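You operate a simulated robot arm through the tools that you are given. There is no shell and no other tool. Be economical: measure what you need, move in short steps, check, and stop when the job is done.

The job below is to be done with a simulated two-armed robot. You get a single attempt, and the scene is never put back.

## Task
Pick up the pack of sleeves from the worktop of the store rack with one hand, pass it to the other hand and put it on the middle shelf of the store rack.

It is judged by the outcome, as a careful person would: the job done as asked, and still so three seconds after it is handed in. It fails if anything else is knocked over, pushed out of place, dropped, spilled or broken.

## Robot
Two 7-joint arms with two-finger grippers on one trunk, on a base that drives. Base frame: it is fixed to the floor where the robot stands at the start and does not move with it; the origin is under the middle of the robot, x ahead of it, y to its left, z up; the surface under the hand at the start is at about z = 88. Readings come in cm, rad, newtons and seconds.
The left shoulder is at the start at [6, 12.3, 99.5], the right one opposite. With the tool pointing down near the work surface each hand reaches from about 36 to 80 cm from the robot's upright axis, wherever it stands, measured 20 degrees to its own side. Places, roughly: middle shelf of the store rack [70, -30, 50]. Payload 1.47 kg a hand.
Tool frame (each hand has its own): the origin (TCP) lies between the finger pads and is the grasp point; the fingertips stand 1.6 cm ahead of it; z points along the fingers, y is the line along which they close. The gripper opens to 8.7 cm. The gripper's body begins 5.5 cm behind the TCP.
Orientation is that of the tool frame in the base frame, as a unit quaternion [w, x, y, z]. With the fingers straight down and closing along the base's y, the tool's x points along the base's -x, its y along +y and its z along -z.

## Interface
- The arms move only by the tool jog_arm. It takes "left_increments", "right_increments" or both (then of equal length, played together; a hand with none holds still); each is text: rows parted by semicolons, each of 7 numbers parted by spaces: the closure in counts, from 0 (fully open) to 255 (shut), then the shift along the tool's x, y, z in cm, then the turn, a rotation vector about the tool's x, y, z in rad. In form: grip dx dy dz rx ry rz; .... A call has 1 to 8 rows; each row is the pose to reach, as a shift and turn from the pose commanded when the call began, along the tool's axes at that moment. Rows are played at 5 a second. More than 5 cm and 0.15 rad between two rows, or a gripper value outside its range, and nothing of the call is played. Where a pose cannot be reached the arm comes as near as it can. A force on the tool above 40 N (or 10 N above the force at the start of the call, whichever is more), or a blocked arm, ends the call early, and 0.2 s more pass. Each finger travels about 15.3 cm/s and halts on what it meets, pressing with about 28 N; the grip force reading is that of the motor and also rises with nothing between the fingers. The clock runs only during rows and for 0.2 s after the last one: add rows that repeat a pose to give the fingers time. The reply holds the time, the measured pose of the TCP, the force on the tool along the base axes, the opening and the grip force, in the units named above and with some noise, with the torque about the TCP (base axes, N m) and any sound that the robot's microphone picked up.
- Cameras (640 x 400 px; columns grow to the right, rows downward): "scene" is now at [8.18, 3.6, 156.01]; the picture's right is [0.32, -0.95, 0.00], its down [-0.68, -0.23, -0.70] and it looks along [0.66, 0.22, -0.72] (base axes); focal length 271 px, centre (320, 200). "left" rides on the left gripper at [7.3, -1.2, -9] in its tool frame; the picture's right is [0.16, 0.99, 0.00], its down [-0.72, 0.12, -0.68] and it looks along [-0.67, 0.11, 0.73] (tool axes); focal length 247 px, centre (320, 200). "right" rides on the right gripper at [7.3, 1.2, -9] in its tool frame; the picture's right is [-0.16, 0.99, 0.00], its down [-0.72, -0.12, -0.68] and it looks along [-0.67, -0.11, 0.73] (tool axes); focal length 247 px, centre (320, 200). There is no depth. A picture from a camera that has moved, and an enlarged one, comes with that camera's place and axes in the base frame and with its lens. The place of the scene camera against the robot may be out by one fixed shift of up to 1.8 cm in any direction.
- camera(camera): a new picture of that camera. No time passes.
- move_column(by): slides the trunk up (or, below 0, down) by that many cm; the arms and the scene camera ride with it, the base frame stays. It gives what a move gives, with no picture.
- base_move(legs): drives the robot by 1 to 6 legs, each [ahead, left, turn to the left] in cm, cm and rad, along the robot's own axes; the way and the turn of a leg run together, so that a leg with both is an arc; at most 150 cm and 3.142 rad a leg. The arms and the cameras ride along, it lands a little off, and it stops where it bumps. It gives what a move gives.
- head_to(pan, tilt): turns the head with the scene camera to pan (to the left, within 2.094 rad either way) and tilt (down, from -0.506 to 1.204), counted from straight ahead of the robot. It gives what a move gives.
- inspect(camera, box): a new picture of the part [left, top, right, bottom] of that camera's present view, enlarged. No time passes.
- hand_in(): hands the job in; it is judged then, once.

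Work in short steps. Places have to be worked out from the pictures, the camera data and where the tool is seen: move nearer, look again, correct. Check each grasp and each placing, and mend what went wrong. You have 120 turns and 92 pictures in all, those below and enlarged ones among them. Open the grippers and draw the arms clear of the work before you hand the job in, unless the task says otherwise; then end with one line.

The tools are called after "Request:" by a JSON object that holds its "name" and its "arguments". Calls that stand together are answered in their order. jog_arm: Moves the arms, as the interface text tells. Its arguments: {"type":"object","properties":{"left_increments":{"type":"string"},"right_increments":{"type":"string"}},"required":[]} The other tools are called the same way: move_column (by) slides the trunk up or down; base_move (legs) drives the base; head_to (pan, tilt) turns the head that bears the scene camera; camera (camera) takes a picture; inspect (camera, box) takes an enlarged picture of a part of a camera's view; hand_in () hands the job in.

At the start:

```text
t: 0.0
left_eef_pos: [38.53, 33.52, 119.66]
left_tcp_rot: [0.0, -0.001, 1.0, 0.0]
left_contact_force: [0.2, 1.1, -0.7]
left_torque: [-0.02, -0.01, 0.02]
left_finger_gap: 8.71
left_grasp_force: 0.0
right_eef_pos: [45.74, -8.22, 114.2]
right_tcp_rot: [0.0, 0.0, 1.0, 0.0]
right_contact_force: [-0.5, -0.3, 0.5]
right_torque: [0.0, 0.02, 0.0]
right_finger_gap: 8.67
right_grasp_force: 0.1
trunk travel left (down, up): [-15.0, 8.0]
robot x, y, heading: [0.2, -0.24, 0.002]
head pan, tilt: [0.323, 0.798]
```

scene: 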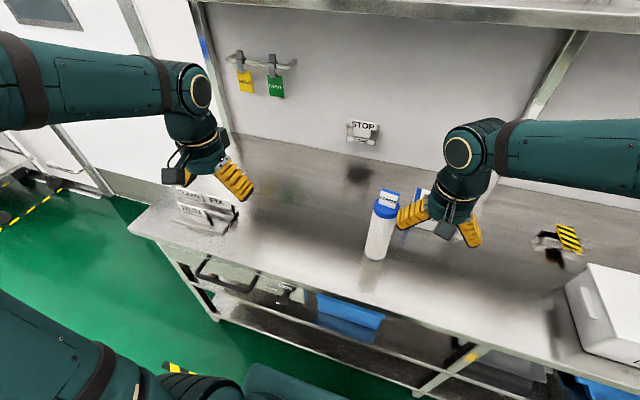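
right: 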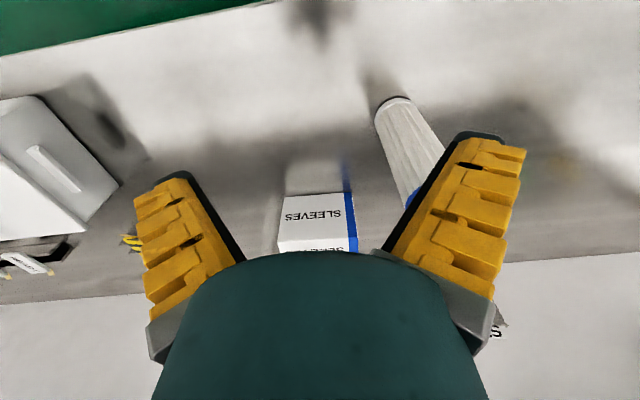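
left: 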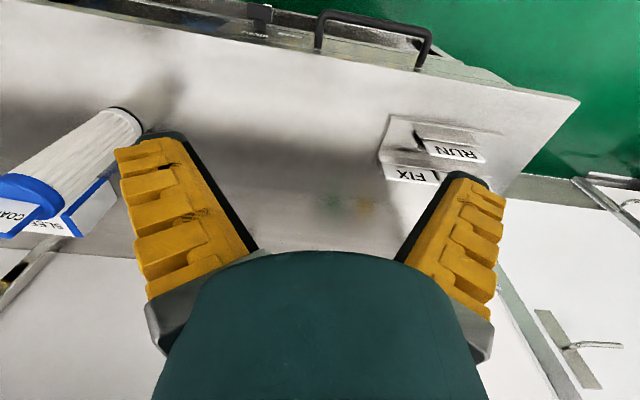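

The sleeves pack seems to stand just behind the cylinder, near the right hand. I enlarge the view to locate it and look at the shelf below.

Request:
{"name": "inspect", "arguments": {"camera": "scene", "box": [300, 150, 620, 350]}}

Request:
{"name": "head_to", "arguments": {"pan": -0.35, "tilt": 0.9}}

Request:
{"name": "camera", "arguments": {"camera": "scene"}}

```text
2.00 times, centred on (460, 250) of scene
camera zoom: at [8.18, 3.6, 156.01], right [0.32, -0.95, 0.0], down [-0.68, -0.23, -0.7], along [0.66, 0.22, -0.72], focal length 543 px, centre (40, 100)
```

zoom: 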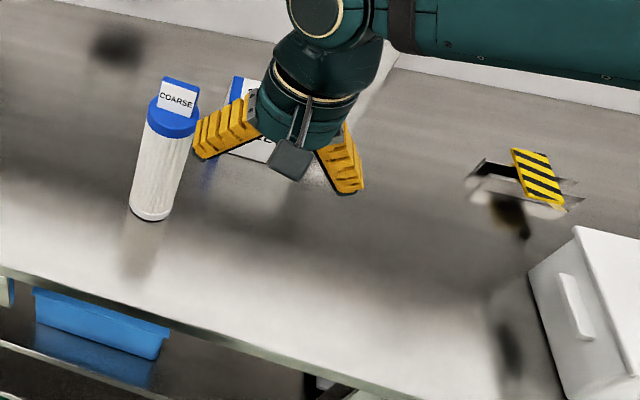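

```text
t: 1.1
left_eef_pos: [38.49, 33.58, 119.61]
left_tcp_rot: [0.0, 0.001, 1.0, 0.0]
left_contact_force: [-0.2, -0.5, 0.3]
left_torque: [-0.02, -0.03, 0.02]
left_finger_gap: 8.72
left_grasp_force: 0.1
right_eef_pos: [45.93, -8.25, 114.15]
right_tcp_rot: [-0.001, 0.0, 1.0, 0.001]
right_contact_force: [0.4, -1.1, -1.5]
right_torque: [0.01, 0.02, -0.01]
right_finger_gap: 8.69
right_grasp_force: 0.1
trunk travel left (down, up): [-15.0, 8.0]
robot x, y, heading: [-0.09, 0.14, -0.002]
head pan, tilt: [-0.351, 0.901]
```

```text
87 pictures are left
camera scene: at [7.61, -1.55, 155.2], right [-0.34, -0.94, 0.0], down [-0.74, 0.27, -0.62], along [0.58, -0.21, -0.78], focal length 271 px, centre (320, 200)
```

scene: 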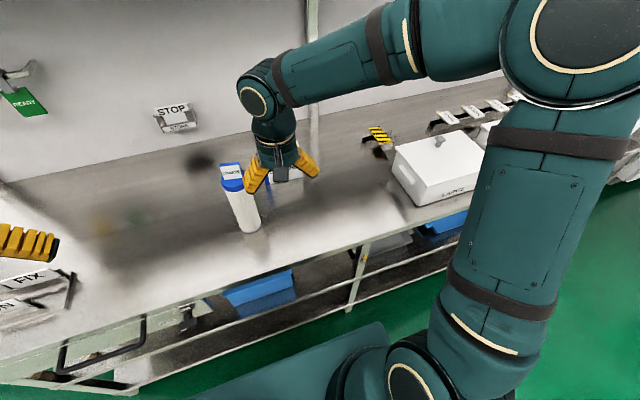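

The pack is hidden behind the right hand. I'll lift the trunk for clearance, back off and view the whole rack, including the shelf below.

Request:
{"name": "move_column", "arguments": {"by": 8}}

Request:
{"name": "base_move", "arguments": {"legs": [[-60, 0, 0]]}}

Request:
{"name": "head_to", "arguments": {"pan": -0.15, "tilt": 0.65}}

Request:
{"name": "camera", "arguments": {"camera": "scene"}}

```text
t: 2.2
left_eef_pos: [38.47, 33.48, 127.7]
left_tcp_rot: [0.0, 0.0, 1.0, 0.0]
left_contact_force: [0.4, -0.5, -0.2]
left_torque: [0.0, 0.05, 0.0]
left_finger_gap: 8.71
left_grasp_force: 0.1
right_eef_pos: [45.72, -8.16, 122.13]
right_tcp_rot: [0.001, 0.0, 1.0, 0.001]
right_contact_force: [0.4, -0.8, 0.4]
right_torque: [0.04, -0.03, -0.02]
right_finger_gap: 8.7
right_grasp_force: 0.1
trunk travel left (down, up): [-23.0, 0.0]
robot x, y, heading: [-0.24, -0.07, -0.004]
head pan, tilt: [-0.351, 0.901]
```

```text
t: 5.6
left_eef_pos: [-21.14, 33.47, 127.79]
left_tcp_rot: [0.0, -0.003, 1.0, 0.0]
left_contact_force: [0.3, -0.2, 0.3]
left_torque: [0.02, -0.03, -0.04]
left_finger_gap: 8.71
left_grasp_force: 0.0
right_eef_pos: [-13.64, -8.2, 122.22]
right_tcp_rot: [0.0, -0.001, 1.0, 0.0]
right_contact_force: [0.0, 0.3, 0.3]
right_torque: [0.03, 0.04, 0.02]
right_finger_gap: 8.73
right_grasp_force: 0.1
trunk travel left (down, up): [-23.0, 0.0]
robot x, y, heading: [-59.3, -0.21, 0.003]
head pan, tilt: [-0.351, 0.901]
```

```text
t: 6.4
left_eef_pos: [-21.12, 33.6, 127.6]
left_tcp_rot: [0.0, -0.001, 1.0, 0.0]
left_contact_force: [-0.9, -0.7, -0.1]
left_torque: [0.01, -0.01, -0.02]
left_finger_gap: 8.7
left_grasp_force: 0.2
right_eef_pos: [-13.64, -8.14, 122.09]
right_tcp_rot: [0.0, -0.001, 1.0, 0.0]
right_contact_force: [0.7, 0.1, -0.1]
right_torque: [-0.01, 0.0, -0.01]
right_finger_gap: 8.71
right_grasp_force: 0.1
trunk travel left (down, up): [-23.0, 0.0]
robot x, y, heading: [-59.55, -0.02, 0.007]
head pan, tilt: [-0.15, 0.649]
```

```text
86 pictures are left
camera scene: at [-50.25, -0.35, 165.25], right [-0.15, -0.99, 0.0], down [-0.6, 0.09, -0.8], along [0.79, -0.12, -0.61], focal length 271 px, centre (320, 200)
```

scene: 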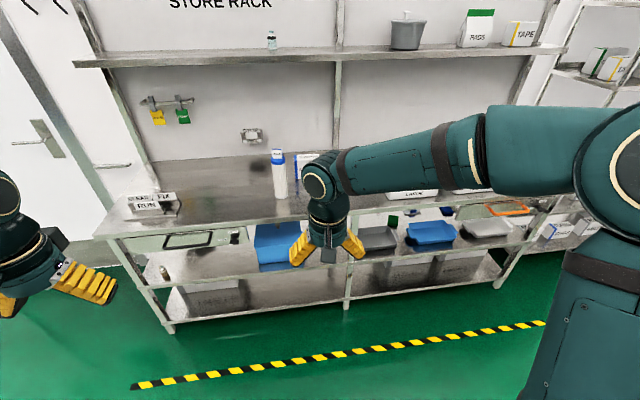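

This shows the rack: upper shelf, worktop, middle shelf with bins, bottom shelf. I'll enlarge it to find free places on the middle shelf.

Request:
{"name": "inspect", "arguments": {"camera": "scene", "box": [100, 130, 340, 340]}}

Request:
{"name": "inspect", "arguments": {"camera": "scene", "box": [330, 150, 570, 340]}}

```text
1.90 times, centred on (220, 235) of scene
camera zoom: at [-50.25, -0.35, 165.25], right [-0.15, -0.99, 0.0], down [-0.6, 0.09, -0.8], along [0.79, -0.12, -0.61], focal length 517 px, centre (510, 133)
```

zoom: 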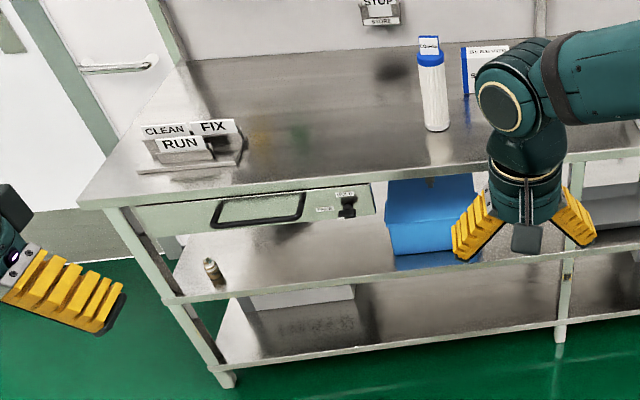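

```text
2.11 times, centred on (450, 245) of scene
camera zoom: at [-50.25, -0.35, 165.25], right [-0.15, -0.99, 0.0], down [-0.6, 0.09, -0.8], along [0.79, -0.12, -0.61], focal length 571 px, centre (46, 105)
```

zoom: 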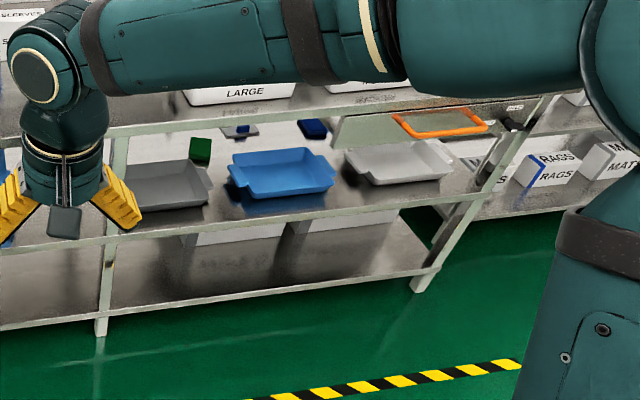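

The left bay of the middle shelf is free between the small bottle (y≈62) and the blue bin (y≈18). Now I move the right hand aside to see the pack.

Request:
{"name": "jog_arm", "arguments": {"right_increments": "0 0 -5 0 0 0 0; 0 0 -10 0 0 0 0; 0 0 -15 0 0 0 0; 0 0 -20 0 0 0 0"}}

Request:
{"name": "head_to", "arguments": {"pan": 0.0, "tilt": 0.6}}

Request:
{"name": "inspect", "arguments": {"camera": "scene", "box": [250, 120, 450, 245]}}

Request:
{"name": "camera", "arguments": {"camera": "scene"}}

```text
t: 7.4
left_eef_pos: [-21.09, 33.44, 127.76]
left_tcp_rot: [0.0, -0.001, 1.0, 0.0]
left_contact_force: [-0.4, 0.0, -0.3]
left_torque: [-0.01, 0.01, 0.0]
left_finger_gap: 8.72
left_grasp_force: 0.0
right_eef_pos: [-13.41, -28.14, 122.29]
right_tcp_rot: [0.0, -0.003, 1.0, 0.001]
right_contact_force: [0.8, 0.2, -0.5]
right_torque: [0.03, 0.0, -0.01]
right_finger_gap: 8.7
right_grasp_force: 0.0
trunk travel left (down, up): [-23.0, 0.0]
robot x, y, heading: [-59.51, -0.06, 0.003]
head pan, tilt: [-0.15, 0.649]
```

```text
t: 8.1
left_eef_pos: [-20.96, 33.67, 127.63]
left_tcp_rot: [-0.001, -0.002, 1.0, 0.0]
left_contact_force: [-0.6, 0.3, -0.2]
left_torque: [0.0, 0.06, 0.0]
left_finger_gap: 8.69
left_grasp_force: 0.0
right_eef_pos: [-13.35, -27.96, 122.33]
right_tcp_rot: [0.0, -0.002, 1.0, -0.001]
right_contact_force: [0.0, 0.5, 0.8]
right_torque: [-0.03, -0.03, 0.01]
right_finger_gap: 8.72
right_grasp_force: 0.1
trunk travel left (down, up): [-23.0, 0.0]
robot x, y, heading: [-59.49, -0.47, 0.006]
head pan, tilt: [0.0, 0.6]
```

```text
3.20 times, centred on (350, 182) of scene
camera zoom: at [-50.03, 0.98, 165.68], right [0.0, -1.0, 0.0], down [-0.57, 0.0, -0.82], along [0.82, 0.0, -0.57], focal length 868 px, centre (224, 256)
```

zoom: 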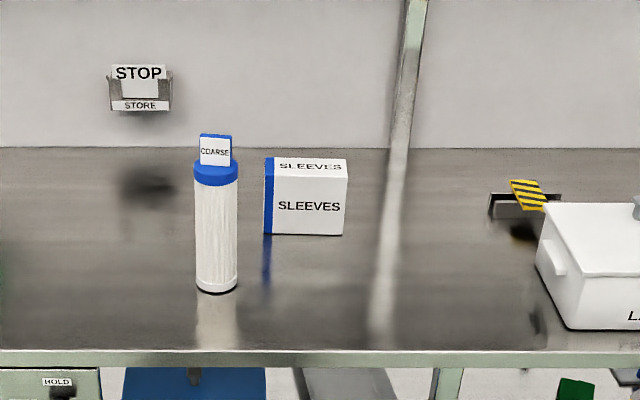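

```text
82 pictures are left
camera scene: at [-50.03, 0.98, 165.68], right [0.0, -1.0, 0.0], down [-0.57, 0.0, -0.82], along [0.82, 0.0, -0.57], focal length 271 px, centre (320, 200)
```

scene: 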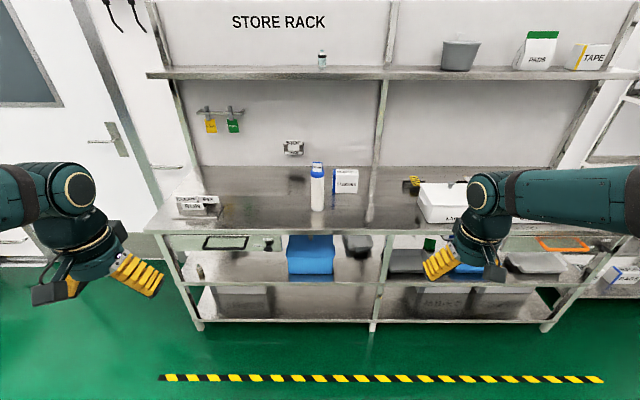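

The pack is about 13 × 6 × 10.5 cm, near (71, -12), with its thin side along x. I turn the right hand by 90° so that its fingers close along x.

Request:
{"name": "jog_arm", "arguments": {"right_increments": "0 0 0 0 0 0 -0.143; 0 0 0 0 0 0 -0.286; 0 0 0 0 0 0 -0.429; 0 0 0 0 0 0 -0.572; 0 0 0 0 0 0 -0.715; 0 0 0 0 0 0 -0.858; 0 0 0 0 0 0 -1.0; 0 0 0 0 0 0 -1.143"}}

Request:
{"name": "jog_arm", "arguments": {"right_increments": "0 0 0 0 0 0 -0.143; 0 0 0 0 0 0 -0.286; 0 0 0 0 0 0 -0.428"}}

```text
t: 9.9
left_eef_pos: [-21.2, 33.44, 127.61]
left_tcp_rot: [0.0, -0.002, 1.0, 0.0]
left_contact_force: [-0.7, -0.6, -0.5]
left_torque: [0.0, 0.01, 0.01]
left_finger_gap: 8.71
left_grasp_force: 0.0
right_eef_pos: [-13.53, -28.12, 122.16]
right_tcp_rot: [0.0, -0.544, 0.839, 0.0]
right_contact_force: [0.6, 0.6, -0.5]
right_torque: [-0.01, 0.0, -0.01]
right_finger_gap: 8.71
right_grasp_force: 0.1
trunk travel left (down, up): [-23.0, 0.0]
robot x, y, heading: [-59.5, -0.42, 0.006]
head pan, tilt: [0.0, 0.6]
```

```text
t: 10.7
left_eef_pos: [-21.06, 33.44, 127.64]
left_tcp_rot: [0.0, -0.002, 1.0, -0.001]
left_contact_force: [0.3, -0.8, -0.3]
left_torque: [0.01, 0.01, 0.01]
left_finger_gap: 8.69
left_grasp_force: 0.2
right_eef_pos: [-13.51, -28.1, 122.21]
right_tcp_rot: [0.0, 0.709, -0.705, 0.0]
right_contact_force: [0.0, 0.3, -0.2]
right_torque: [0.0, 0.04, -0.02]
right_finger_gap: 8.71
right_grasp_force: 0.1
trunk travel left (down, up): [-23.0, 0.0]
robot x, y, heading: [-59.54, -0.19, 0.005]
head pan, tilt: [0.0, 0.6]
```

The right hand now has its x axis along -y and closes along x, as wanted. I drive forward to about x=4 and look with the right camera.

Request:
{"name": "base_move", "arguments": {"legs": [[63, 0, 0]]}}

Request:
{"name": "head_to", "arguments": {"pan": -0.1, "tilt": 0.8}}

Request:
{"name": "camera", "arguments": {"camera": "scene"}}

Request:
{"name": "camera", "arguments": {"camera": "right"}}

```text
t: 14.2
left_eef_pos: [42.21, 33.65, 127.62]
left_tcp_rot: [0.0, -0.001, 1.0, 0.0]
left_contact_force: [0.2, -0.4, 0.8]
left_torque: [0.02, -0.02, 0.03]
left_finger_gap: 8.71
left_grasp_force: 0.0
right_eef_pos: [49.65, -28.04, 122.11]
right_tcp_rot: [0.0, 0.708, -0.707, 0.001]
right_contact_force: [0.5, -0.7, 0.6]
right_torque: [-0.01, 0.02, -0.04]
right_finger_gap: 8.7
right_grasp_force: 0.1
trunk travel left (down, up): [-23.0, 0.0]
robot x, y, heading: [3.73, 0.35, 0.001]
head pan, tilt: [0.0, 0.6]
```

```text
t: 14.9
left_eef_pos: [42.21, 33.61, 127.66]
left_tcp_rot: [0.001, 0.0, 1.0, -0.001]
left_contact_force: [-0.2, 0.2, -0.9]
left_torque: [0.01, 0.0, 0.02]
left_finger_gap: 8.66
left_grasp_force: 0.0
right_eef_pos: [49.5, -27.93, 122.23]
right_tcp_rot: [0.0, 0.708, -0.707, 0.0]
right_contact_force: [-0.7, -0.2, 0.4]
right_torque: [0.0, -0.03, 0.01]
right_finger_gap: 8.69
right_grasp_force: 0.0
trunk travel left (down, up): [-23.0, 0.0]
robot x, y, heading: [3.98, -0.01, 0.006]
head pan, tilt: [-0.099, 0.799]
```

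```text
81 pictures are left
camera scene: at [12.33, 0.33, 164.0], right [-0.1, -1.0, 0.0], down [-0.71, 0.07, -0.7], along [0.69, -0.07, -0.72], focal length 271 px, centre (320, 200)
```

scene: 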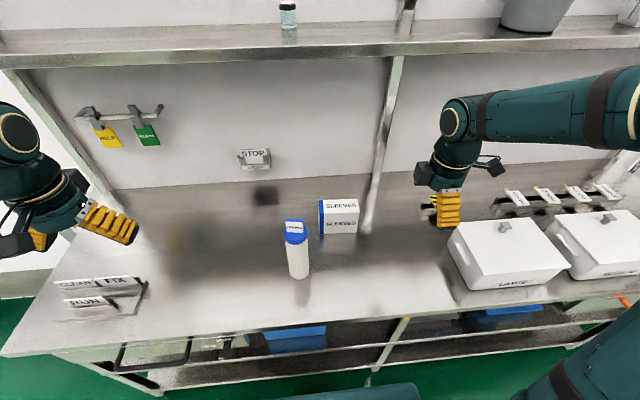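

```text
80 pictures are left
camera right: at [48.55, -35.33, 131.09], right [-0.99, 0.16, 0.0], down [0.11, 0.72, 0.68], along [0.11, 0.67, -0.73], focal length 247 px, centre (320, 200)
```

right: 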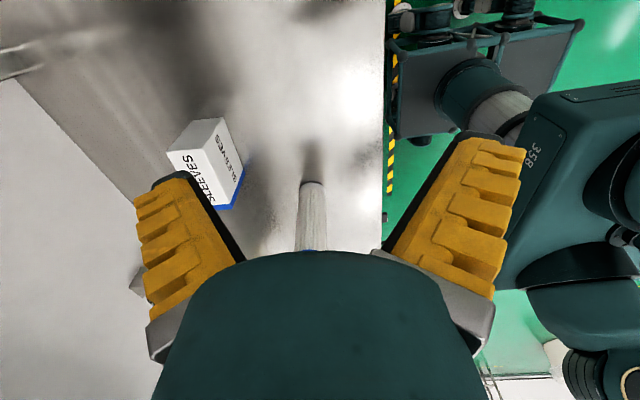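

The pack lies forward of the hand. I lower the trunk to its starting height and move the right hand forward to x≈70, staying on the right of the pack.

Request:
{"name": "move_column", "arguments": {"by": -8}}

Request:
{"name": "jog_arm", "arguments": {"right_increments": "0 0 -5 0 0 0 0; 0 0 -10 0 0 0 0; 0 0 -15 0 0 0 0; 0 0 -20 2 0 0 0; 0 -3 -21 4 0 0 0"}}

Request:
{"name": "camera", "arguments": {"camera": "right"}}

Request:
{"name": "camera", "arguments": {"camera": "scene"}}

```text
t: 16.1
left_eef_pos: [42.25, 33.53, 119.79]
left_tcp_rot: [0.0, -0.001, 1.0, 0.0]
left_contact_force: [0.0, -0.2, -0.5]
left_torque: [0.03, 0.0, -0.04]
left_finger_gap: 8.7
left_grasp_force: 0.1
right_eef_pos: [49.64, -28.05, 114.14]
right_tcp_rot: [0.0, 0.708, -0.706, 0.0]
right_contact_force: [-0.2, 0.1, 0.4]
right_torque: [0.0, 0.04, 0.01]
right_finger_gap: 8.68
right_grasp_force: 0.1
trunk travel left (down, up): [-15.0, 8.0]
robot x, y, heading: [3.51, 0.16, 0.002]
head pan, tilt: [-0.099, 0.799]
```

```text
refused: row 4 steps farther than a row can; nothing moved
```

```text
79 pictures are left
camera right: at [48.55, -35.33, 123.1], right [-0.99, 0.16, 0.0], down [0.11, 0.72, 0.68], along [0.11, 0.67, -0.73], focal length 247 px, centre (320, 200)
```

right: 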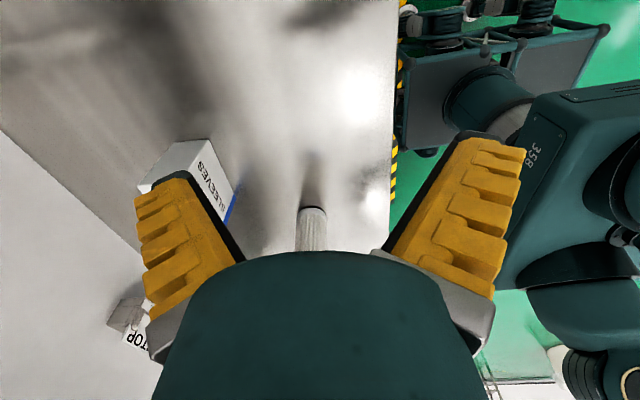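

```text
78 pictures are left
camera scene: at [12.33, 0.33, 156.01], right [-0.1, -1.0, 0.0], down [-0.71, 0.07, -0.7], along [0.69, -0.07, -0.72], focal length 271 px, centre (320, 200)
```

scene: 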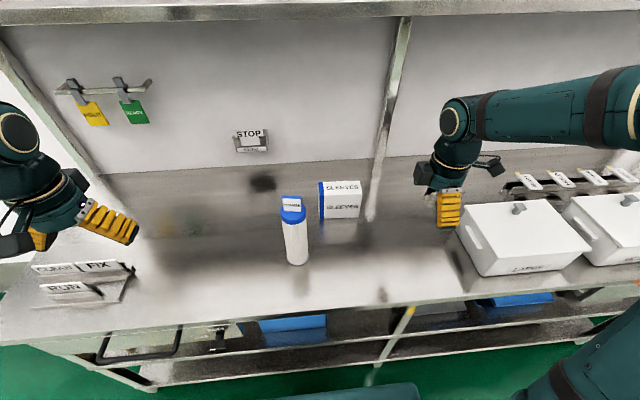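

A row was too long and refused; I redo it with smaller rows.

Request:
{"name": "jog_arm", "arguments": {"right_increments": "0 0 -4.5 0 0 0 0; 0 0 -9 0 0 0 0; 0 0 -13.5 1 0 0 0; 0 -1 -17.5 2 0 0 0; 0 -3 -21 4 0 0 0"}}

Request:
{"name": "camera", "arguments": {"camera": "right"}}

Request:
{"name": "camera", "arguments": {"camera": "scene"}}

```text
t: 17.3
left_eef_pos: [42.23, 33.75, 119.59]
left_tcp_rot: [-0.001, 0.0, 1.0, 0.0]
left_contact_force: [1.1, 0.1, 0.5]
left_torque: [-0.02, 0.01, 0.03]
left_finger_gap: 8.72
left_grasp_force: 0.1
right_eef_pos: [70.82, -24.97, 110.09]
right_tcp_rot: [0.001, 0.707, -0.707, 0.001]
right_contact_force: [-0.1, 0.4, 0.0]
right_torque: [-0.02, 0.04, -0.01]
right_finger_gap: 8.72
right_grasp_force: 0.1
trunk travel left (down, up): [-15.0, 8.0]
robot x, y, heading: [3.71, 0.1, 0.003]
head pan, tilt: [-0.099, 0.799]
```

```text
77 pictures are left
camera right: at [69.7, -32.16, 119.05], right [-0.99, 0.16, 0.0], down [0.11, 0.72, 0.68], along [0.11, 0.67, -0.73], focal length 247 px, centre (320, 200)
```

right: 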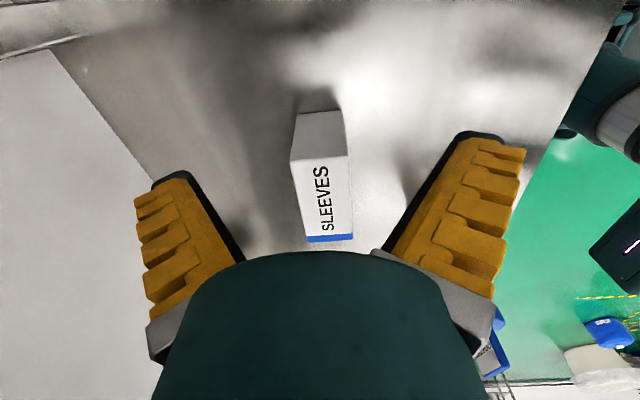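

```text
76 pictures are left
camera scene: at [12.54, 0.39, 155.98], right [-0.1, -1.0, 0.0], down [-0.71, 0.07, -0.7], along [0.69, -0.07, -0.72], focal length 271 px, centre (320, 200)
```

scene: 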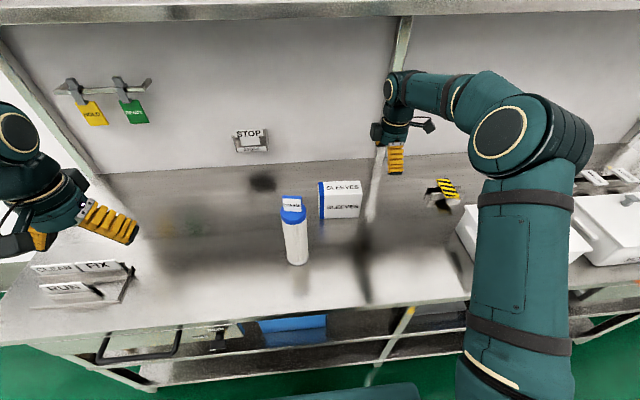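

From the right camera the pack spans x 69.3–75.0 and y -19.1 to -7.4, with its top at z≈99. I move over it, slightly right of its middle, and check.

Request:
{"name": "jog_arm", "arguments": {"right_increments": "0 -4 -0.5 0 0 0 0; 0 -7.5 -1.35 0 0 0 0; 0 -10.3 -1.35 1 0 0 0; 0 -10.3 -1.35 4 0 0 0"}}

Request:
{"name": "camera", "arguments": {"camera": "right"}}

Request:
{"name": "inspect", "arguments": {"camera": "scene", "box": [250, 50, 490, 200]}}

```text
t: 18.3
left_eef_pos: [42.26, 33.59, 119.58]
left_tcp_rot: [-0.001, -0.001, 1.0, 0.0]
left_contact_force: [0.4, -0.1, 0.4]
left_torque: [0.0, 0.03, -0.03]
left_finger_gap: 8.71
left_grasp_force: 0.0
right_eef_pos: [71.92, -14.81, 106.1]
right_tcp_rot: [-0.001, 0.708, -0.706, -0.001]
right_contact_force: [-0.1, -0.1, 0.7]
right_torque: [0.02, 0.03, -0.02]
right_finger_gap: 8.67
right_grasp_force: 0.0
trunk travel left (down, up): [-15.0, 8.0]
robot x, y, heading: [3.93, -0.1, 0.005]
head pan, tilt: [-0.099, 0.799]
```

```text
75 pictures are left
camera right: at [70.92, -22.07, 115.1], right [-0.99, 0.16, 0.0], down [0.11, 0.72, 0.68], along [0.11, 0.67, -0.73], focal length 247 px, centre (320, 200)
```

right: 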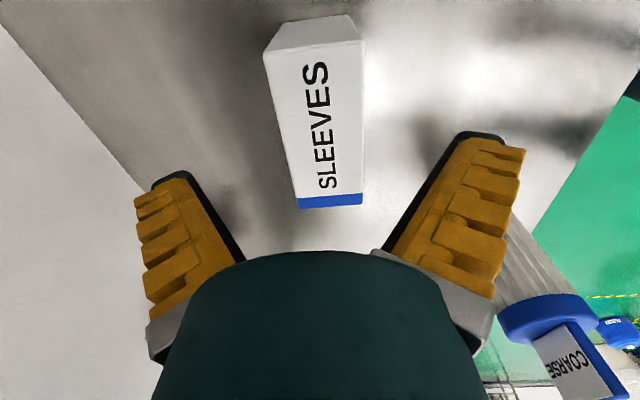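

```text
2.67 times, centred on (370, 125) of scene
camera zoom: at [12.42, 0.24, 155.99], right [-0.1, -1.0, 0.0], down [-0.71, 0.07, -0.7], along [0.69, -0.07, -0.72], focal length 724 px, centre (187, 400)
```

zoom: 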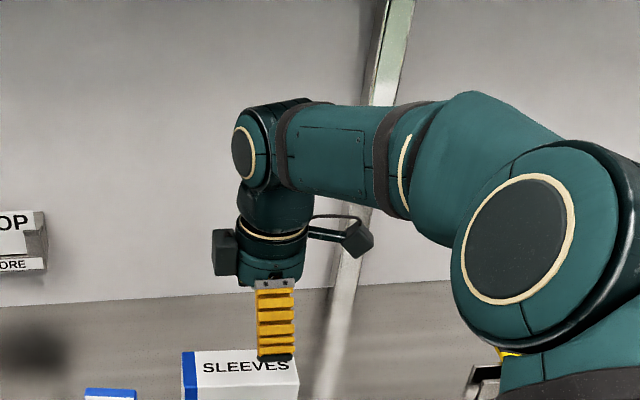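

The pack lies between the fingers in x, centred near 72.2. I lower to z≈96.3.

Request:
{"name": "jog_arm", "arguments": {"right_increments": "0 0 -0.3 2.5 0 0 0; 0 0 -0.3 5 0 0 0; 0 0 -0.3 7.5 0 0 0; 0 0 -0.3 9.8 0 0 0; 0 0 -0.3 9.8 0 0 0"}}

Request:
{"name": "camera", "arguments": {"camera": "right"}}

Request:
{"name": "inspect", "arguments": {"camera": "scene", "box": [250, 100, 490, 250]}}

```text
t: 19.5
left_eef_pos: [42.28, 33.71, 119.56]
left_tcp_rot: [0.0, -0.001, 1.0, 0.0]
left_contact_force: [-1.2, 1.4, 0.7]
left_torque: [-0.01, 0.0, 0.01]
left_finger_gap: 8.71
left_grasp_force: 0.1
right_eef_pos: [72.16, -14.62, 96.39]
right_tcp_rot: [0.001, -0.707, 0.707, 0.0]
right_contact_force: [-0.6, -0.2, 0.5]
right_torque: [-0.01, 0.02, -0.02]
right_finger_gap: 8.69
right_grasp_force: 0.1
trunk travel left (down, up): [-15.0, 8.0]
robot x, y, heading: [4.17, 0.09, 0.005]
head pan, tilt: [-0.099, 0.799]
```

```text
73 pictures are left
camera right: at [71.16, -21.98, 105.33], right [-0.99, 0.16, 0.0], down [0.11, 0.72, 0.68], along [0.11, 0.67, -0.73], focal length 247 px, centre (320, 200)
```

right: 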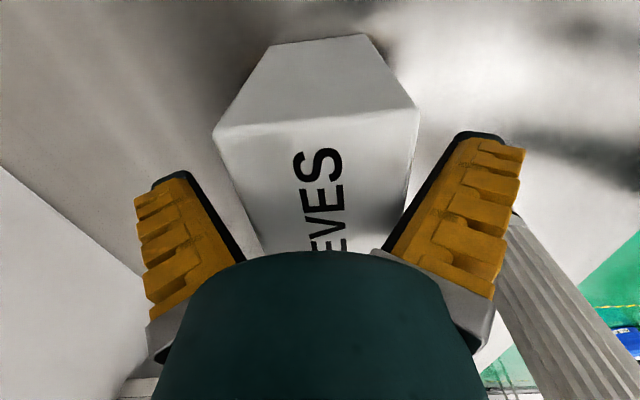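

```text
2.67 times, centred on (370, 175) of scene
camera zoom: at [12.33, 0.33, 156.0], right [-0.1, -1.0, 0.0], down [-0.71, 0.07, -0.7], along [0.69, -0.07, -0.72], focal length 724 px, centre (187, 267)
```

zoom: 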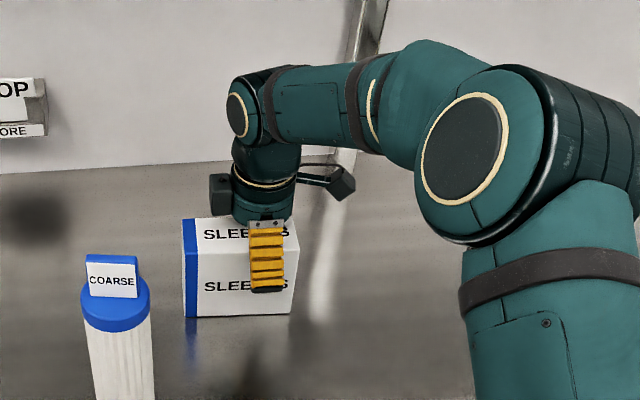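

The fingers straddle the pack. I close and then lift.

Request:
{"name": "jog_arm", "arguments": {"right_increments": "120 0 0 0 0 0 0; 200 0 0 0 0 0 0; 255 0 0 0 0 0 0; 255 0 0 0 0 0 0; 255 0 0 0 0 0 0"}}

Request:
{"name": "jog_arm", "arguments": {"right_increments": "255 0 0 -1 0 0 0; 255 0 0 -3 0 0 0; 255 0 0 -6 0 0 0; 255 0 0 -9 0 0 0; 255 0 0 -12 0 0 0; 255 0 0 -15 0 0 0"}}

Request:
{"name": "camera", "arguments": {"camera": "scene"}}

Request:
{"name": "camera", "arguments": {"camera": "right"}}

```text
t: 20.7
left_eef_pos: [42.12, 33.73, 119.64]
left_tcp_rot: [0.0, 0.0, 1.0, 0.001]
left_contact_force: [0.1, 0.2, 0.7]
left_torque: [-0.04, 0.02, 0.0]
left_finger_gap: 8.71
left_grasp_force: 0.0
right_eef_pos: [72.23, -14.71, 96.47]
right_tcp_rot: [0.001, 0.708, -0.706, 0.0]
right_contact_force: [0.5, -0.1, 0.4]
right_torque: [-0.04, 0.02, 0.01]
right_finger_gap: 6.73
right_grasp_force: 28.4
trunk travel left (down, up): [-15.0, 8.0]
robot x, y, heading: [3.78, 0.01, 0.003]
head pan, tilt: [-0.099, 0.799]
```

```text
t: 22.1
left_eef_pos: [42.13, 33.56, 119.57]
left_tcp_rot: [-0.001, -0.001, 1.0, 0.0]
left_contact_force: [-0.7, -0.2, -0.3]
left_torque: [0.03, -0.04, 0.0]
left_finger_gap: 8.7
left_grasp_force: 0.1
right_eef_pos: [72.21, -14.73, 111.38]
right_tcp_rot: [0.0, 0.708, -0.706, 0.0]
right_contact_force: [0.3, 0.2, -2.2]
right_torque: [-0.04, 0.0, 0.02]
right_finger_gap: 6.73
right_grasp_force: 27.9
trunk travel left (down, up): [-15.0, 8.0]
robot x, y, heading: [3.84, 0.05, -0.002]
head pan, tilt: [-0.099, 0.799]
```

```text
71 pictures are left
camera scene: at [12.32, 0.34, 156.0], right [-0.1, -1.0, 0.0], down [-0.71, 0.07, -0.7], along [0.69, -0.07, -0.72], focal length 271 px, centre (320, 200)
```

scene: 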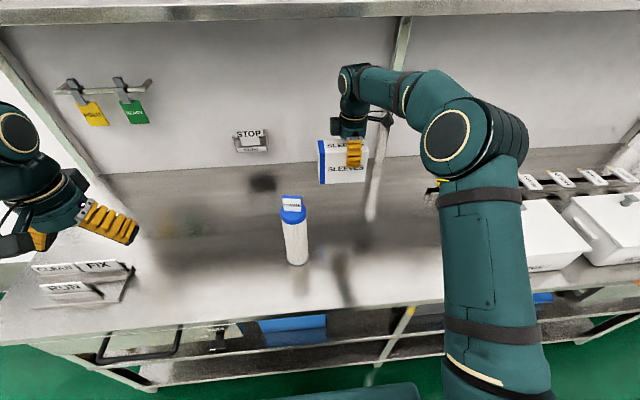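

```text
70 pictures are left
camera right: at [71.2, -21.99, 120.31], right [-0.99, 0.16, 0.0], down [0.11, 0.72, 0.68], along [0.11, 0.67, -0.73], focal length 247 px, centre (320, 200)
```

right: 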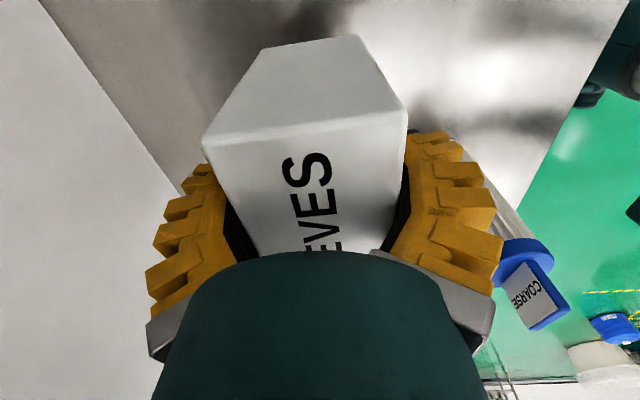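

The pack is held (gap 6.7 cm, about 2 N of weight). I raise the trunk for clearance past the cylinder and back off to hand over in free space.

Request:
{"name": "move_column", "arguments": {"by": 8}}

Request:
{"name": "base_move", "arguments": {"legs": [[-60, 0, 0]]}}

Request:
{"name": "head_to", "arguments": {"pan": 0.0, "tilt": 0.75}}

Request:
{"name": "camera", "arguments": {"camera": "scene"}}

```text
t: 23.3
left_eef_pos: [42.2, 33.69, 127.69]
left_tcp_rot: [0.0, -0.001, 1.0, 0.0]
left_contact_force: [0.2, 0.2, 0.5]
left_torque: [-0.01, 0.0, 0.02]
left_finger_gap: 8.68
left_grasp_force: 0.1
right_eef_pos: [72.36, -14.72, 119.22]
right_tcp_rot: [0.0, 0.708, -0.706, 0.0]
right_contact_force: [0.2, -0.5, -1.8]
right_torque: [-0.02, -0.01, -0.01]
right_finger_gap: 6.73
right_grasp_force: 27.7
trunk travel left (down, up): [-23.0, 0.0]
robot x, y, heading: [3.68, -0.35, 0.002]
head pan, tilt: [-0.099, 0.799]
```

```text
t: 26.6
left_eef_pos: [-17.37, 33.48, 127.63]
left_tcp_rot: [0.0, -0.001, 1.0, 0.0]
left_contact_force: [0.2, 0.4, -0.5]
left_torque: [0.0, -0.02, 0.0]
left_finger_gap: 8.7
left_grasp_force: 0.2
right_eef_pos: [12.72, -14.85, 119.24]
right_tcp_rot: [0.0, 0.708, -0.706, -0.001]
right_contact_force: [-0.6, 0.5, -1.5]
right_torque: [-0.06, 0.0, -0.03]
right_finger_gap: 6.69
right_grasp_force: 27.9
trunk travel left (down, up): [-23.0, 0.0]
robot x, y, heading: [-55.91, -0.37, 0.002]
head pan, tilt: [-0.099, 0.799]
```

```text
t: 27.3
left_eef_pos: [-17.28, 33.47, 127.75]
left_tcp_rot: [0.0, -0.001, 1.0, 0.0]
left_contact_force: [0.0, -0.4, 0.4]
left_torque: [0.01, 0.01, -0.02]
left_finger_gap: 8.7
left_grasp_force: 0.0
right_eef_pos: [12.75, -14.81, 119.26]
right_tcp_rot: [0.0, 0.708, -0.706, 0.0]
right_contact_force: [-0.1, -0.3, -1.3]
right_torque: [-0.07, -0.03, -0.02]
right_finger_gap: 6.71
right_grasp_force: 27.6
trunk travel left (down, up): [-23.0, 0.0]
robot x, y, heading: [-55.72, 0.59, 0.0]
head pan, tilt: [0.0, 0.75]
```

```text
69 pictures are left
camera scene: at [-46.89, 1.01, 164.39], right [0.0, -1.0, 0.0], down [-0.68, 0.0, -0.73], along [0.73, 0.0, -0.68], focal length 271 px, centre (320, 200)
```

scene: 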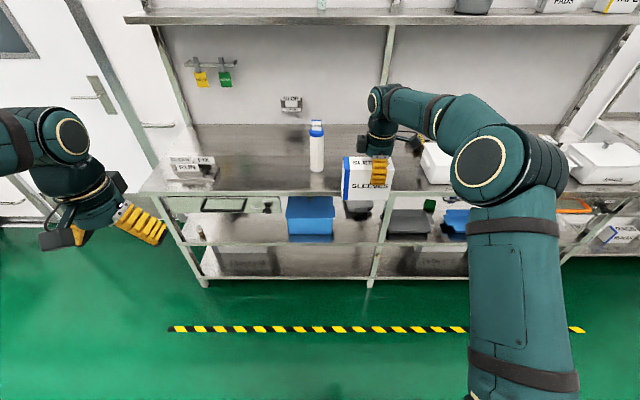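

Now I bring the pack back towards the middle while turning the left hand by 120° so that its fingers will point along -y with its camera up.

Request:
{"name": "jog_arm", "arguments": {"left_increments": "0 0 0 0 0.0806 0.0806 -0.0806; 0 0 0 0 0.1612 0.1612 -0.1612; 0 0 0 0 0.2418 0.2418 -0.2418; 0 0 0 0 0.3224 0.3224 -0.3224; 0 0 0 0 0.403 0.403 -0.403; 0 0 0 0 0.4836 0.4836 -0.4836; 0 0 0 0 0.5642 0.5642 -0.5642; 0 0 0 0 0.6448 0.6448 -0.6448", "right_increments": "255 0 2 1 0 0 0; 255 0 4 2 0 0 0; 255 0 6 3 0 0 0; 255 0 8 4 0 0 0; 255 0 10 5 0 0 0; 255 0 12 6 0 0 0; 255 0 14 7 0 0 0; 255 0 15 8 0 0 0"}}

Request:
{"name": "jog_arm", "arguments": {"left_increments": "0 0 0 0 0.0806 0.0806 -0.0806; 0 0 0 0 0.1612 0.1612 -0.1612; 0 0 0 0 0.2418 0.2418 -0.2418; 0 0 0 0 0.3224 0.3224 -0.3224; 0 0 0 0 0.403 0.403 -0.403; 0 0 0 0 0.4836 0.4836 -0.4836; 0 0 0 0 0.5642 0.5642 -0.5642"}}

Request:
{"name": "camera", "arguments": {"camera": "scene"}}

```text
t: 29.1
left_eef_pos: [-17.36, 33.63, 127.69]
left_tcp_rot: [-0.306, -0.307, 0.847, -0.308]
left_contact_force: [0.7, 0.1, 0.9]
left_torque: [0.0, 0.04, 0.01]
left_finger_gap: 8.68
left_grasp_force: 0.2
right_eef_pos: [-2.22, -14.8, 111.29]
right_tcp_rot: [0.0, 0.707, -0.707, -0.001]
right_contact_force: [0.3, -0.4, -2.3]
right_torque: [-0.05, 0.02, 0.01]
right_finger_gap: 6.68
right_grasp_force: 28.4
trunk travel left (down, up): [-23.0, 0.0]
robot x, y, heading: [-55.79, 0.03, -0.003]
head pan, tilt: [0.0, 0.75]
```

```text
t: 30.7
left_eef_pos: [-17.3, 33.56, 127.61]
left_tcp_rot: [0.501, 0.5, -0.499, 0.5]
left_contact_force: [0.0, -0.3, 0.4]
left_torque: [0.01, -0.02, -0.02]
left_finger_gap: 8.72
left_grasp_force: 0.1
right_eef_pos: [-2.32, -14.85, 111.21]
right_tcp_rot: [0.0, -0.707, 0.707, 0.0]
right_contact_force: [-0.6, 0.3, -1.1]
right_torque: [-0.04, -0.02, 0.04]
right_finger_gap: 6.66
right_grasp_force: 28.4
trunk travel left (down, up): [-23.0, 0.0]
robot x, y, heading: [-55.72, -0.1, 0.005]
head pan, tilt: [0.0, 0.75]
```

```text
68 pictures are left
camera scene: at [-46.91, 1.03, 164.39], right [0.0, -1.0, 0.0], down [-0.68, 0.0, -0.73], along [0.73, 0.0, -0.68], focal length 271 px, centre (320, 200)
```

scene: 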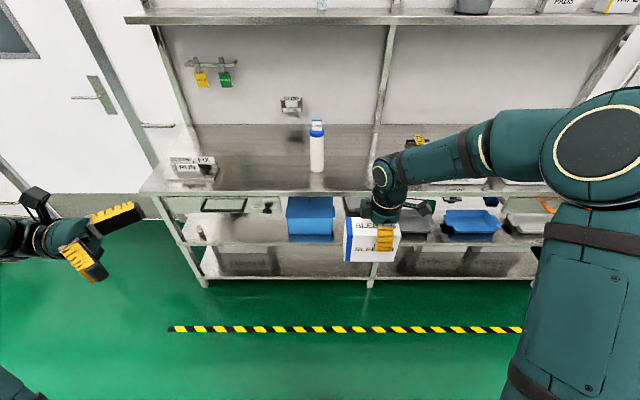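

The left hand is oriented right. I move it to beside the pack's left end (y≈8), aligned in x and about 4 cm below the right TCP.

Request:
{"name": "jog_arm", "arguments": {"left_increments": "0 -2.6 -1.9 3.2 0 0 0; 0 -5.2 -3.75 6.4 0 0 0; 0 -7.8 -5.6 9.6 0 0 0; 0 -10.4 -7.5 12.8 0 0 0; 0 -13 -9.4 16 0 0 0; 0 -15.6 -11.25 19.2 0 0 0; 0 -18.2 -13.1 22.4 0 0 0; 0 -20.7 -15 25.6 0 0 0"}}

Request:
{"name": "camera", "arguments": {"camera": "scene"}}

Request:
{"name": "camera", "arguments": {"camera": "left"}}

```text
t: 32.5
left_eef_pos: [-2.1, 7.89, 106.92]
left_tcp_rot: [0.5, 0.501, -0.5, 0.5]
left_contact_force: [0.9, -1.4, 0.2]
left_torque: [0.02, 0.02, 0.0]
left_finger_gap: 8.7
left_grasp_force: 0.0
right_eef_pos: [-2.16, -14.94, 111.18]
right_tcp_rot: [0.0, 0.708, -0.706, 0.001]
right_contact_force: [0.5, -0.9, -2.1]
right_torque: [-0.03, -0.01, -0.02]
right_finger_gap: 6.65
right_grasp_force: 28.3
trunk travel left (down, up): [-23.0, 0.0]
robot x, y, heading: [-56.02, 0.07, -0.0]
head pan, tilt: [0.0, 0.75]
```

```text
67 pictures are left
camera scene: at [-46.77, 0.96, 164.38], right [0.0, -1.0, 0.0], down [-0.68, 0.0, -0.73], along [0.73, 0.0, -0.68], focal length 271 px, centre (320, 200)
```

scene: 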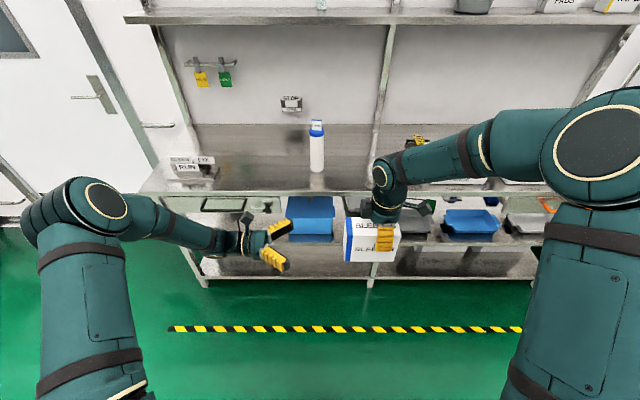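

```text
66 pictures are left
camera left: at [-0.93, 16.95, 114.14], right [-0.99, 0.0, 0.16], down [-0.12, 0.68, -0.72], along [-0.11, -0.73, -0.67], focal length 247 px, centre (320, 200)
```

left: 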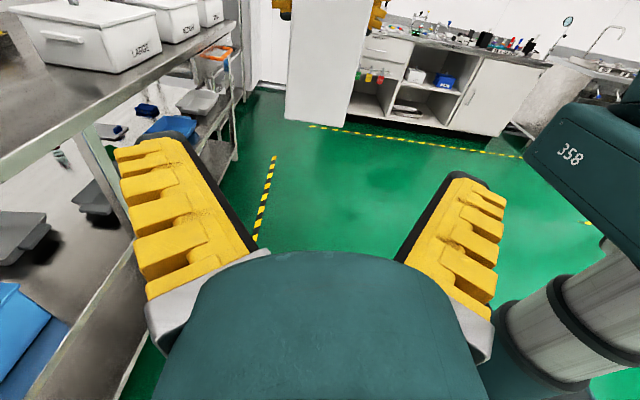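

The pack's end is centred between the left fingers at x≈-2.1, with its bottom at z≈103. I move in part of the way and check.

Request:
{"name": "jog_arm", "arguments": {"left_increments": "0 0 0 4 0 0 0; 0 0 0 8 0 0 0; 0 0 0 11 0 0 0; 0 0 0 13 0 0 0"}}

Request:
{"name": "camera", "arguments": {"camera": "left"}}

Request:
{"name": "inspect", "arguments": {"camera": "scene", "box": [240, 150, 480, 300]}}

```text
t: 33.5
left_eef_pos: [-2.2, -5.07, 106.98]
left_tcp_rot: [0.501, 0.5, -0.5, 0.499]
left_contact_force: [-0.6, 0.6, 0.0]
left_torque: [-0.01, -0.01, 0.03]
left_finger_gap: 8.69
left_grasp_force: 0.0
right_eef_pos: [-2.29, -14.96, 111.29]
right_tcp_rot: [0.0, 0.708, -0.706, 0.0]
right_contact_force: [-0.2, -0.3, -1.8]
right_torque: [-0.03, 0.03, -0.01]
right_finger_gap: 6.67
right_grasp_force: 27.9
trunk travel left (down, up): [-23.0, 0.0]
robot x, y, heading: [-55.65, -0.19, 0.001]
head pan, tilt: [0.0, 0.75]
```

```text
65 pictures are left
camera left: at [-1.03, 3.91, 114.17], right [-0.99, 0.0, 0.16], down [-0.12, 0.68, -0.72], along [-0.11, -0.73, -0.67], focal length 247 px, centre (320, 200)
```

left: 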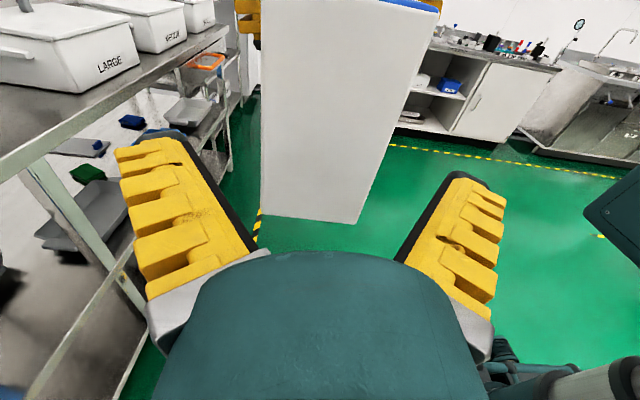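

```text
2.67 times, centred on (360, 225) of scene
camera zoom: at [-46.88, 0.99, 164.39], right [0.0, -1.0, 0.0], down [-0.68, 0.0, -0.73], along [0.73, 0.0, -0.68], focal length 724 px, centre (213, 133)
```

zoom: 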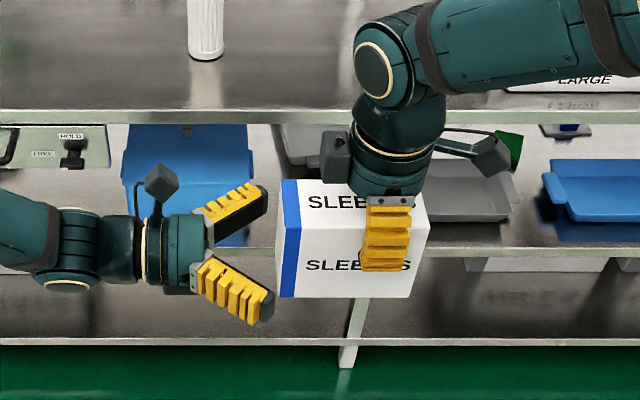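

Alignment is good. I go in the last 4.4 cm and close the left hand.

Request:
{"name": "jog_arm", "arguments": {"left_increments": "0 0 0 2 0 0 0; 0 0 0 4.4 0 0 0; 0 0 0 4.4 0 0 0; 120 0 0 4.4 0 0 0; 200 0 0 4.4 0 0 0; 255 0 0 4.4 0 0 0; 255 0 0 4.4 0 0 0; 255 0 0 4.4 0 0 0"}}

Request:
{"name": "camera", "arguments": {"camera": "left"}}

Request:
{"name": "inspect", "arguments": {"camera": "scene", "box": [240, 150, 480, 300]}}

```text
t: 35.3
left_eef_pos: [-2.29, -9.59, 106.88]
left_tcp_rot: [0.502, 0.499, -0.5, 0.499]
left_contact_force: [3.6, -26.5, 0.2]
left_torque: [0.95, 0.23, 0.16]
left_finger_gap: 6.89
left_grasp_force: 27.7
right_eef_pos: [-2.35, -14.83, 111.38]
right_tcp_rot: [0.0, 0.708, -0.706, 0.0]
right_contact_force: [-4.4, 25.6, -2.5]
right_torque: [0.11, -0.04, 0.05]
right_finger_gap: 6.71
right_grasp_force: 28.1
trunk travel left (down, up): [-23.0, 0.0]
robot x, y, heading: [-55.95, 0.13, 0.002]
head pan, tilt: [0.0, 0.75]
```

```text
63 pictures are left
camera left: at [-1.09, -0.53, 114.21], right [-0.99, 0.0, 0.16], down [-0.12, 0.68, -0.72], along [-0.11, -0.73, -0.67], focal length 247 px, centre (320, 200)
```

left: 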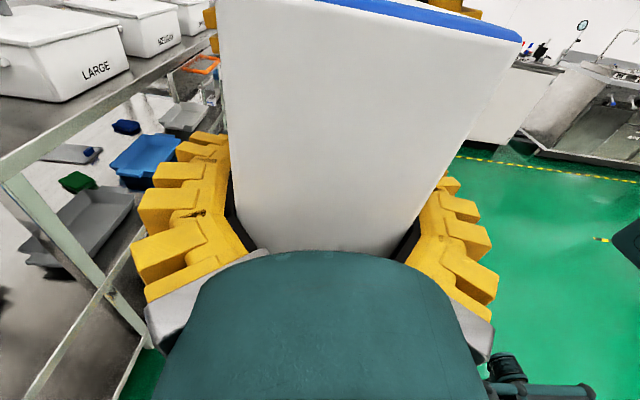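

```text
2.67 times, centred on (360, 225) of scene
camera zoom: at [-46.89, 1.01, 164.39], right [0.0, -1.0, 0.0], down [-0.68, 0.0, -0.73], along [0.73, 0.0, -0.68], focal length 724 px, centre (213, 133)
```

zoom: 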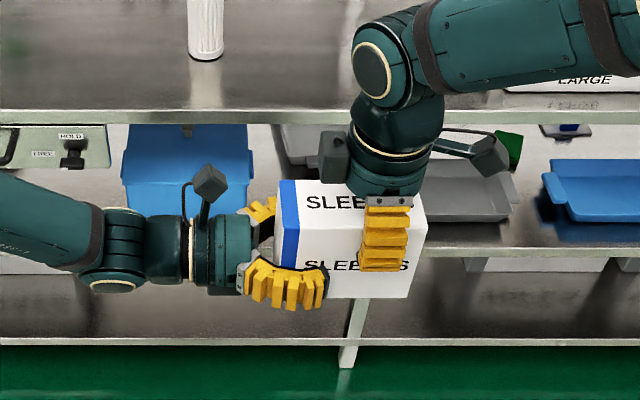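

Both hands hold it. There is some tension between them; I relieve it by a slight left move, then open the right hand.

Request:
{"name": "jog_arm", "arguments": {"left_increments": "255 0 0 0.1 0 0 0; 255 0 0 0.1 0 0 0; 255 0 0 0.1 0 0 0; 255 0 0 0.1 0 0 0; 255 0 0 0.1 0 0 0", "right_increments": "255 0 0 0 0 0 0; 150 0 0 0 0 0 0; 60 0 0 0 0 0 0; 0 0 0 0 0 0 0; 0 0 0 0 0 0 0"}}

Request:
{"name": "inspect", "arguments": {"camera": "scene", "box": [240, 150, 480, 300]}}

Request:
{"name": "camera", "arguments": {"camera": "right"}}

```text
t: 36.5
left_eef_pos: [-2.18, -9.48, 106.92]
left_tcp_rot: [0.5, 0.501, -0.5, 0.5]
left_contact_force: [0.5, -0.3, -0.1]
left_torque: [0.02, -0.01, -0.02]
left_finger_gap: 6.87
left_grasp_force: 28.1
right_eef_pos: [-2.26, -15.06, 111.36]
right_tcp_rot: [0.0, -0.707, 0.707, 0.0]
right_contact_force: [-0.9, -0.5, -0.3]
right_torque: [-0.01, -0.01, -0.03]
right_finger_gap: 8.72
right_grasp_force: 0.1
trunk travel left (down, up): [-23.0, 0.0]
robot x, y, heading: [-55.55, -0.23, 0.001]
head pan, tilt: [0.0, 0.75]
```

```text
2.67 times, centred on (360, 225) of scene
camera zoom: at [-46.88, 1.02, 164.39], right [0.0, -1.0, 0.0], down [-0.68, 0.0, -0.73], along [0.73, 0.0, -0.68], focal length 724 px, centre (213, 133)
```

zoom: 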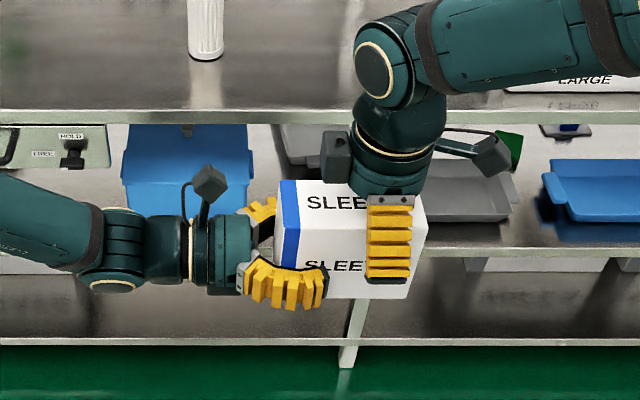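

```text
60 pictures are left
camera right: at [-3.31, -22.25, 120.28], right [-0.99, 0.16, 0.0], down [0.12, 0.72, 0.68], along [0.11, 0.67, -0.73], focal length 247 px, centre (320, 200)
```

right: 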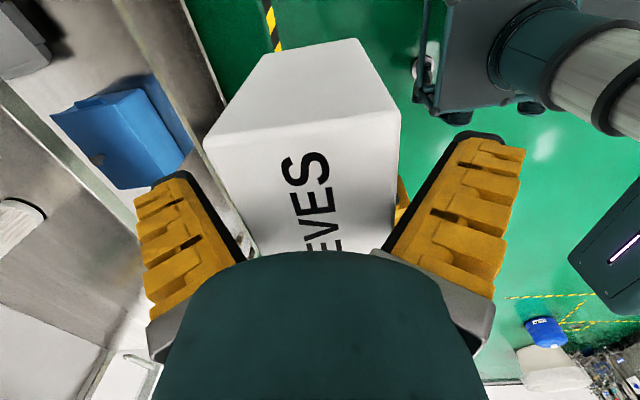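

The right hand is open and the pack stays in the left. I draw the right hand straight up and then to the right.

Request:
{"name": "jog_arm", "arguments": {"right_increments": "0 0 0 -3 0 0 0; 0 0 0 -6 0 0 0; 0 0 0 -9.5 0 0 0; 0 0 0 -13 0 0 0; 0 4 0 -13 0 0 0; 0 8.5 0 -13 0 0 0; 0 13 0 -13 0 0 0; 0 17 0 -13 0 0 0"}}

Request:
{"name": "camera", "arguments": {"camera": "scene"}}

```text
t: 38.3
left_eef_pos: [-2.2, -9.63, 107.01]
left_tcp_rot: [0.5, 0.5, -0.5, 0.5]
left_contact_force: [-0.3, 0.6, -0.6]
left_torque: [0.07, 0.02, -0.01]
left_finger_gap: 6.83
left_grasp_force: 28.0
right_eef_pos: [-2.13, -31.97, 124.39]
right_tcp_rot: [0.0, 0.708, -0.706, 0.001]
right_contact_force: [0.0, 0.6, -0.4]
right_torque: [0.02, 0.01, 0.01]
right_finger_gap: 8.71
right_grasp_force: 0.0
trunk travel left (down, up): [-23.0, 0.0]
robot x, y, heading: [-55.58, 0.14, 0.003]
head pan, tilt: [0.0, 0.75]
```

```text
59 pictures are left
camera scene: at [-46.89, 0.92, 164.39], right [0.0, -1.0, 0.0], down [-0.68, 0.0, -0.73], along [0.73, 0.0, -0.68], focal length 271 px, centre (320, 200)
```

scene: 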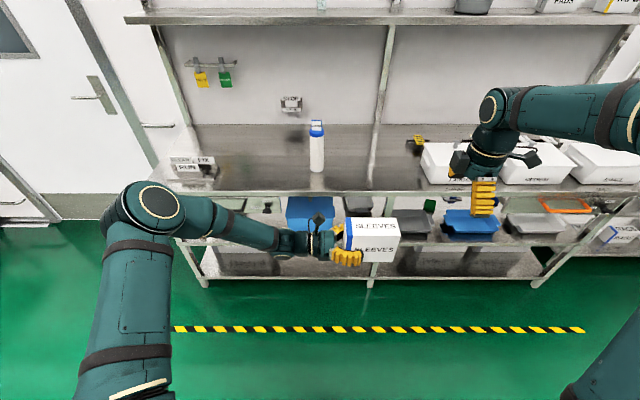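

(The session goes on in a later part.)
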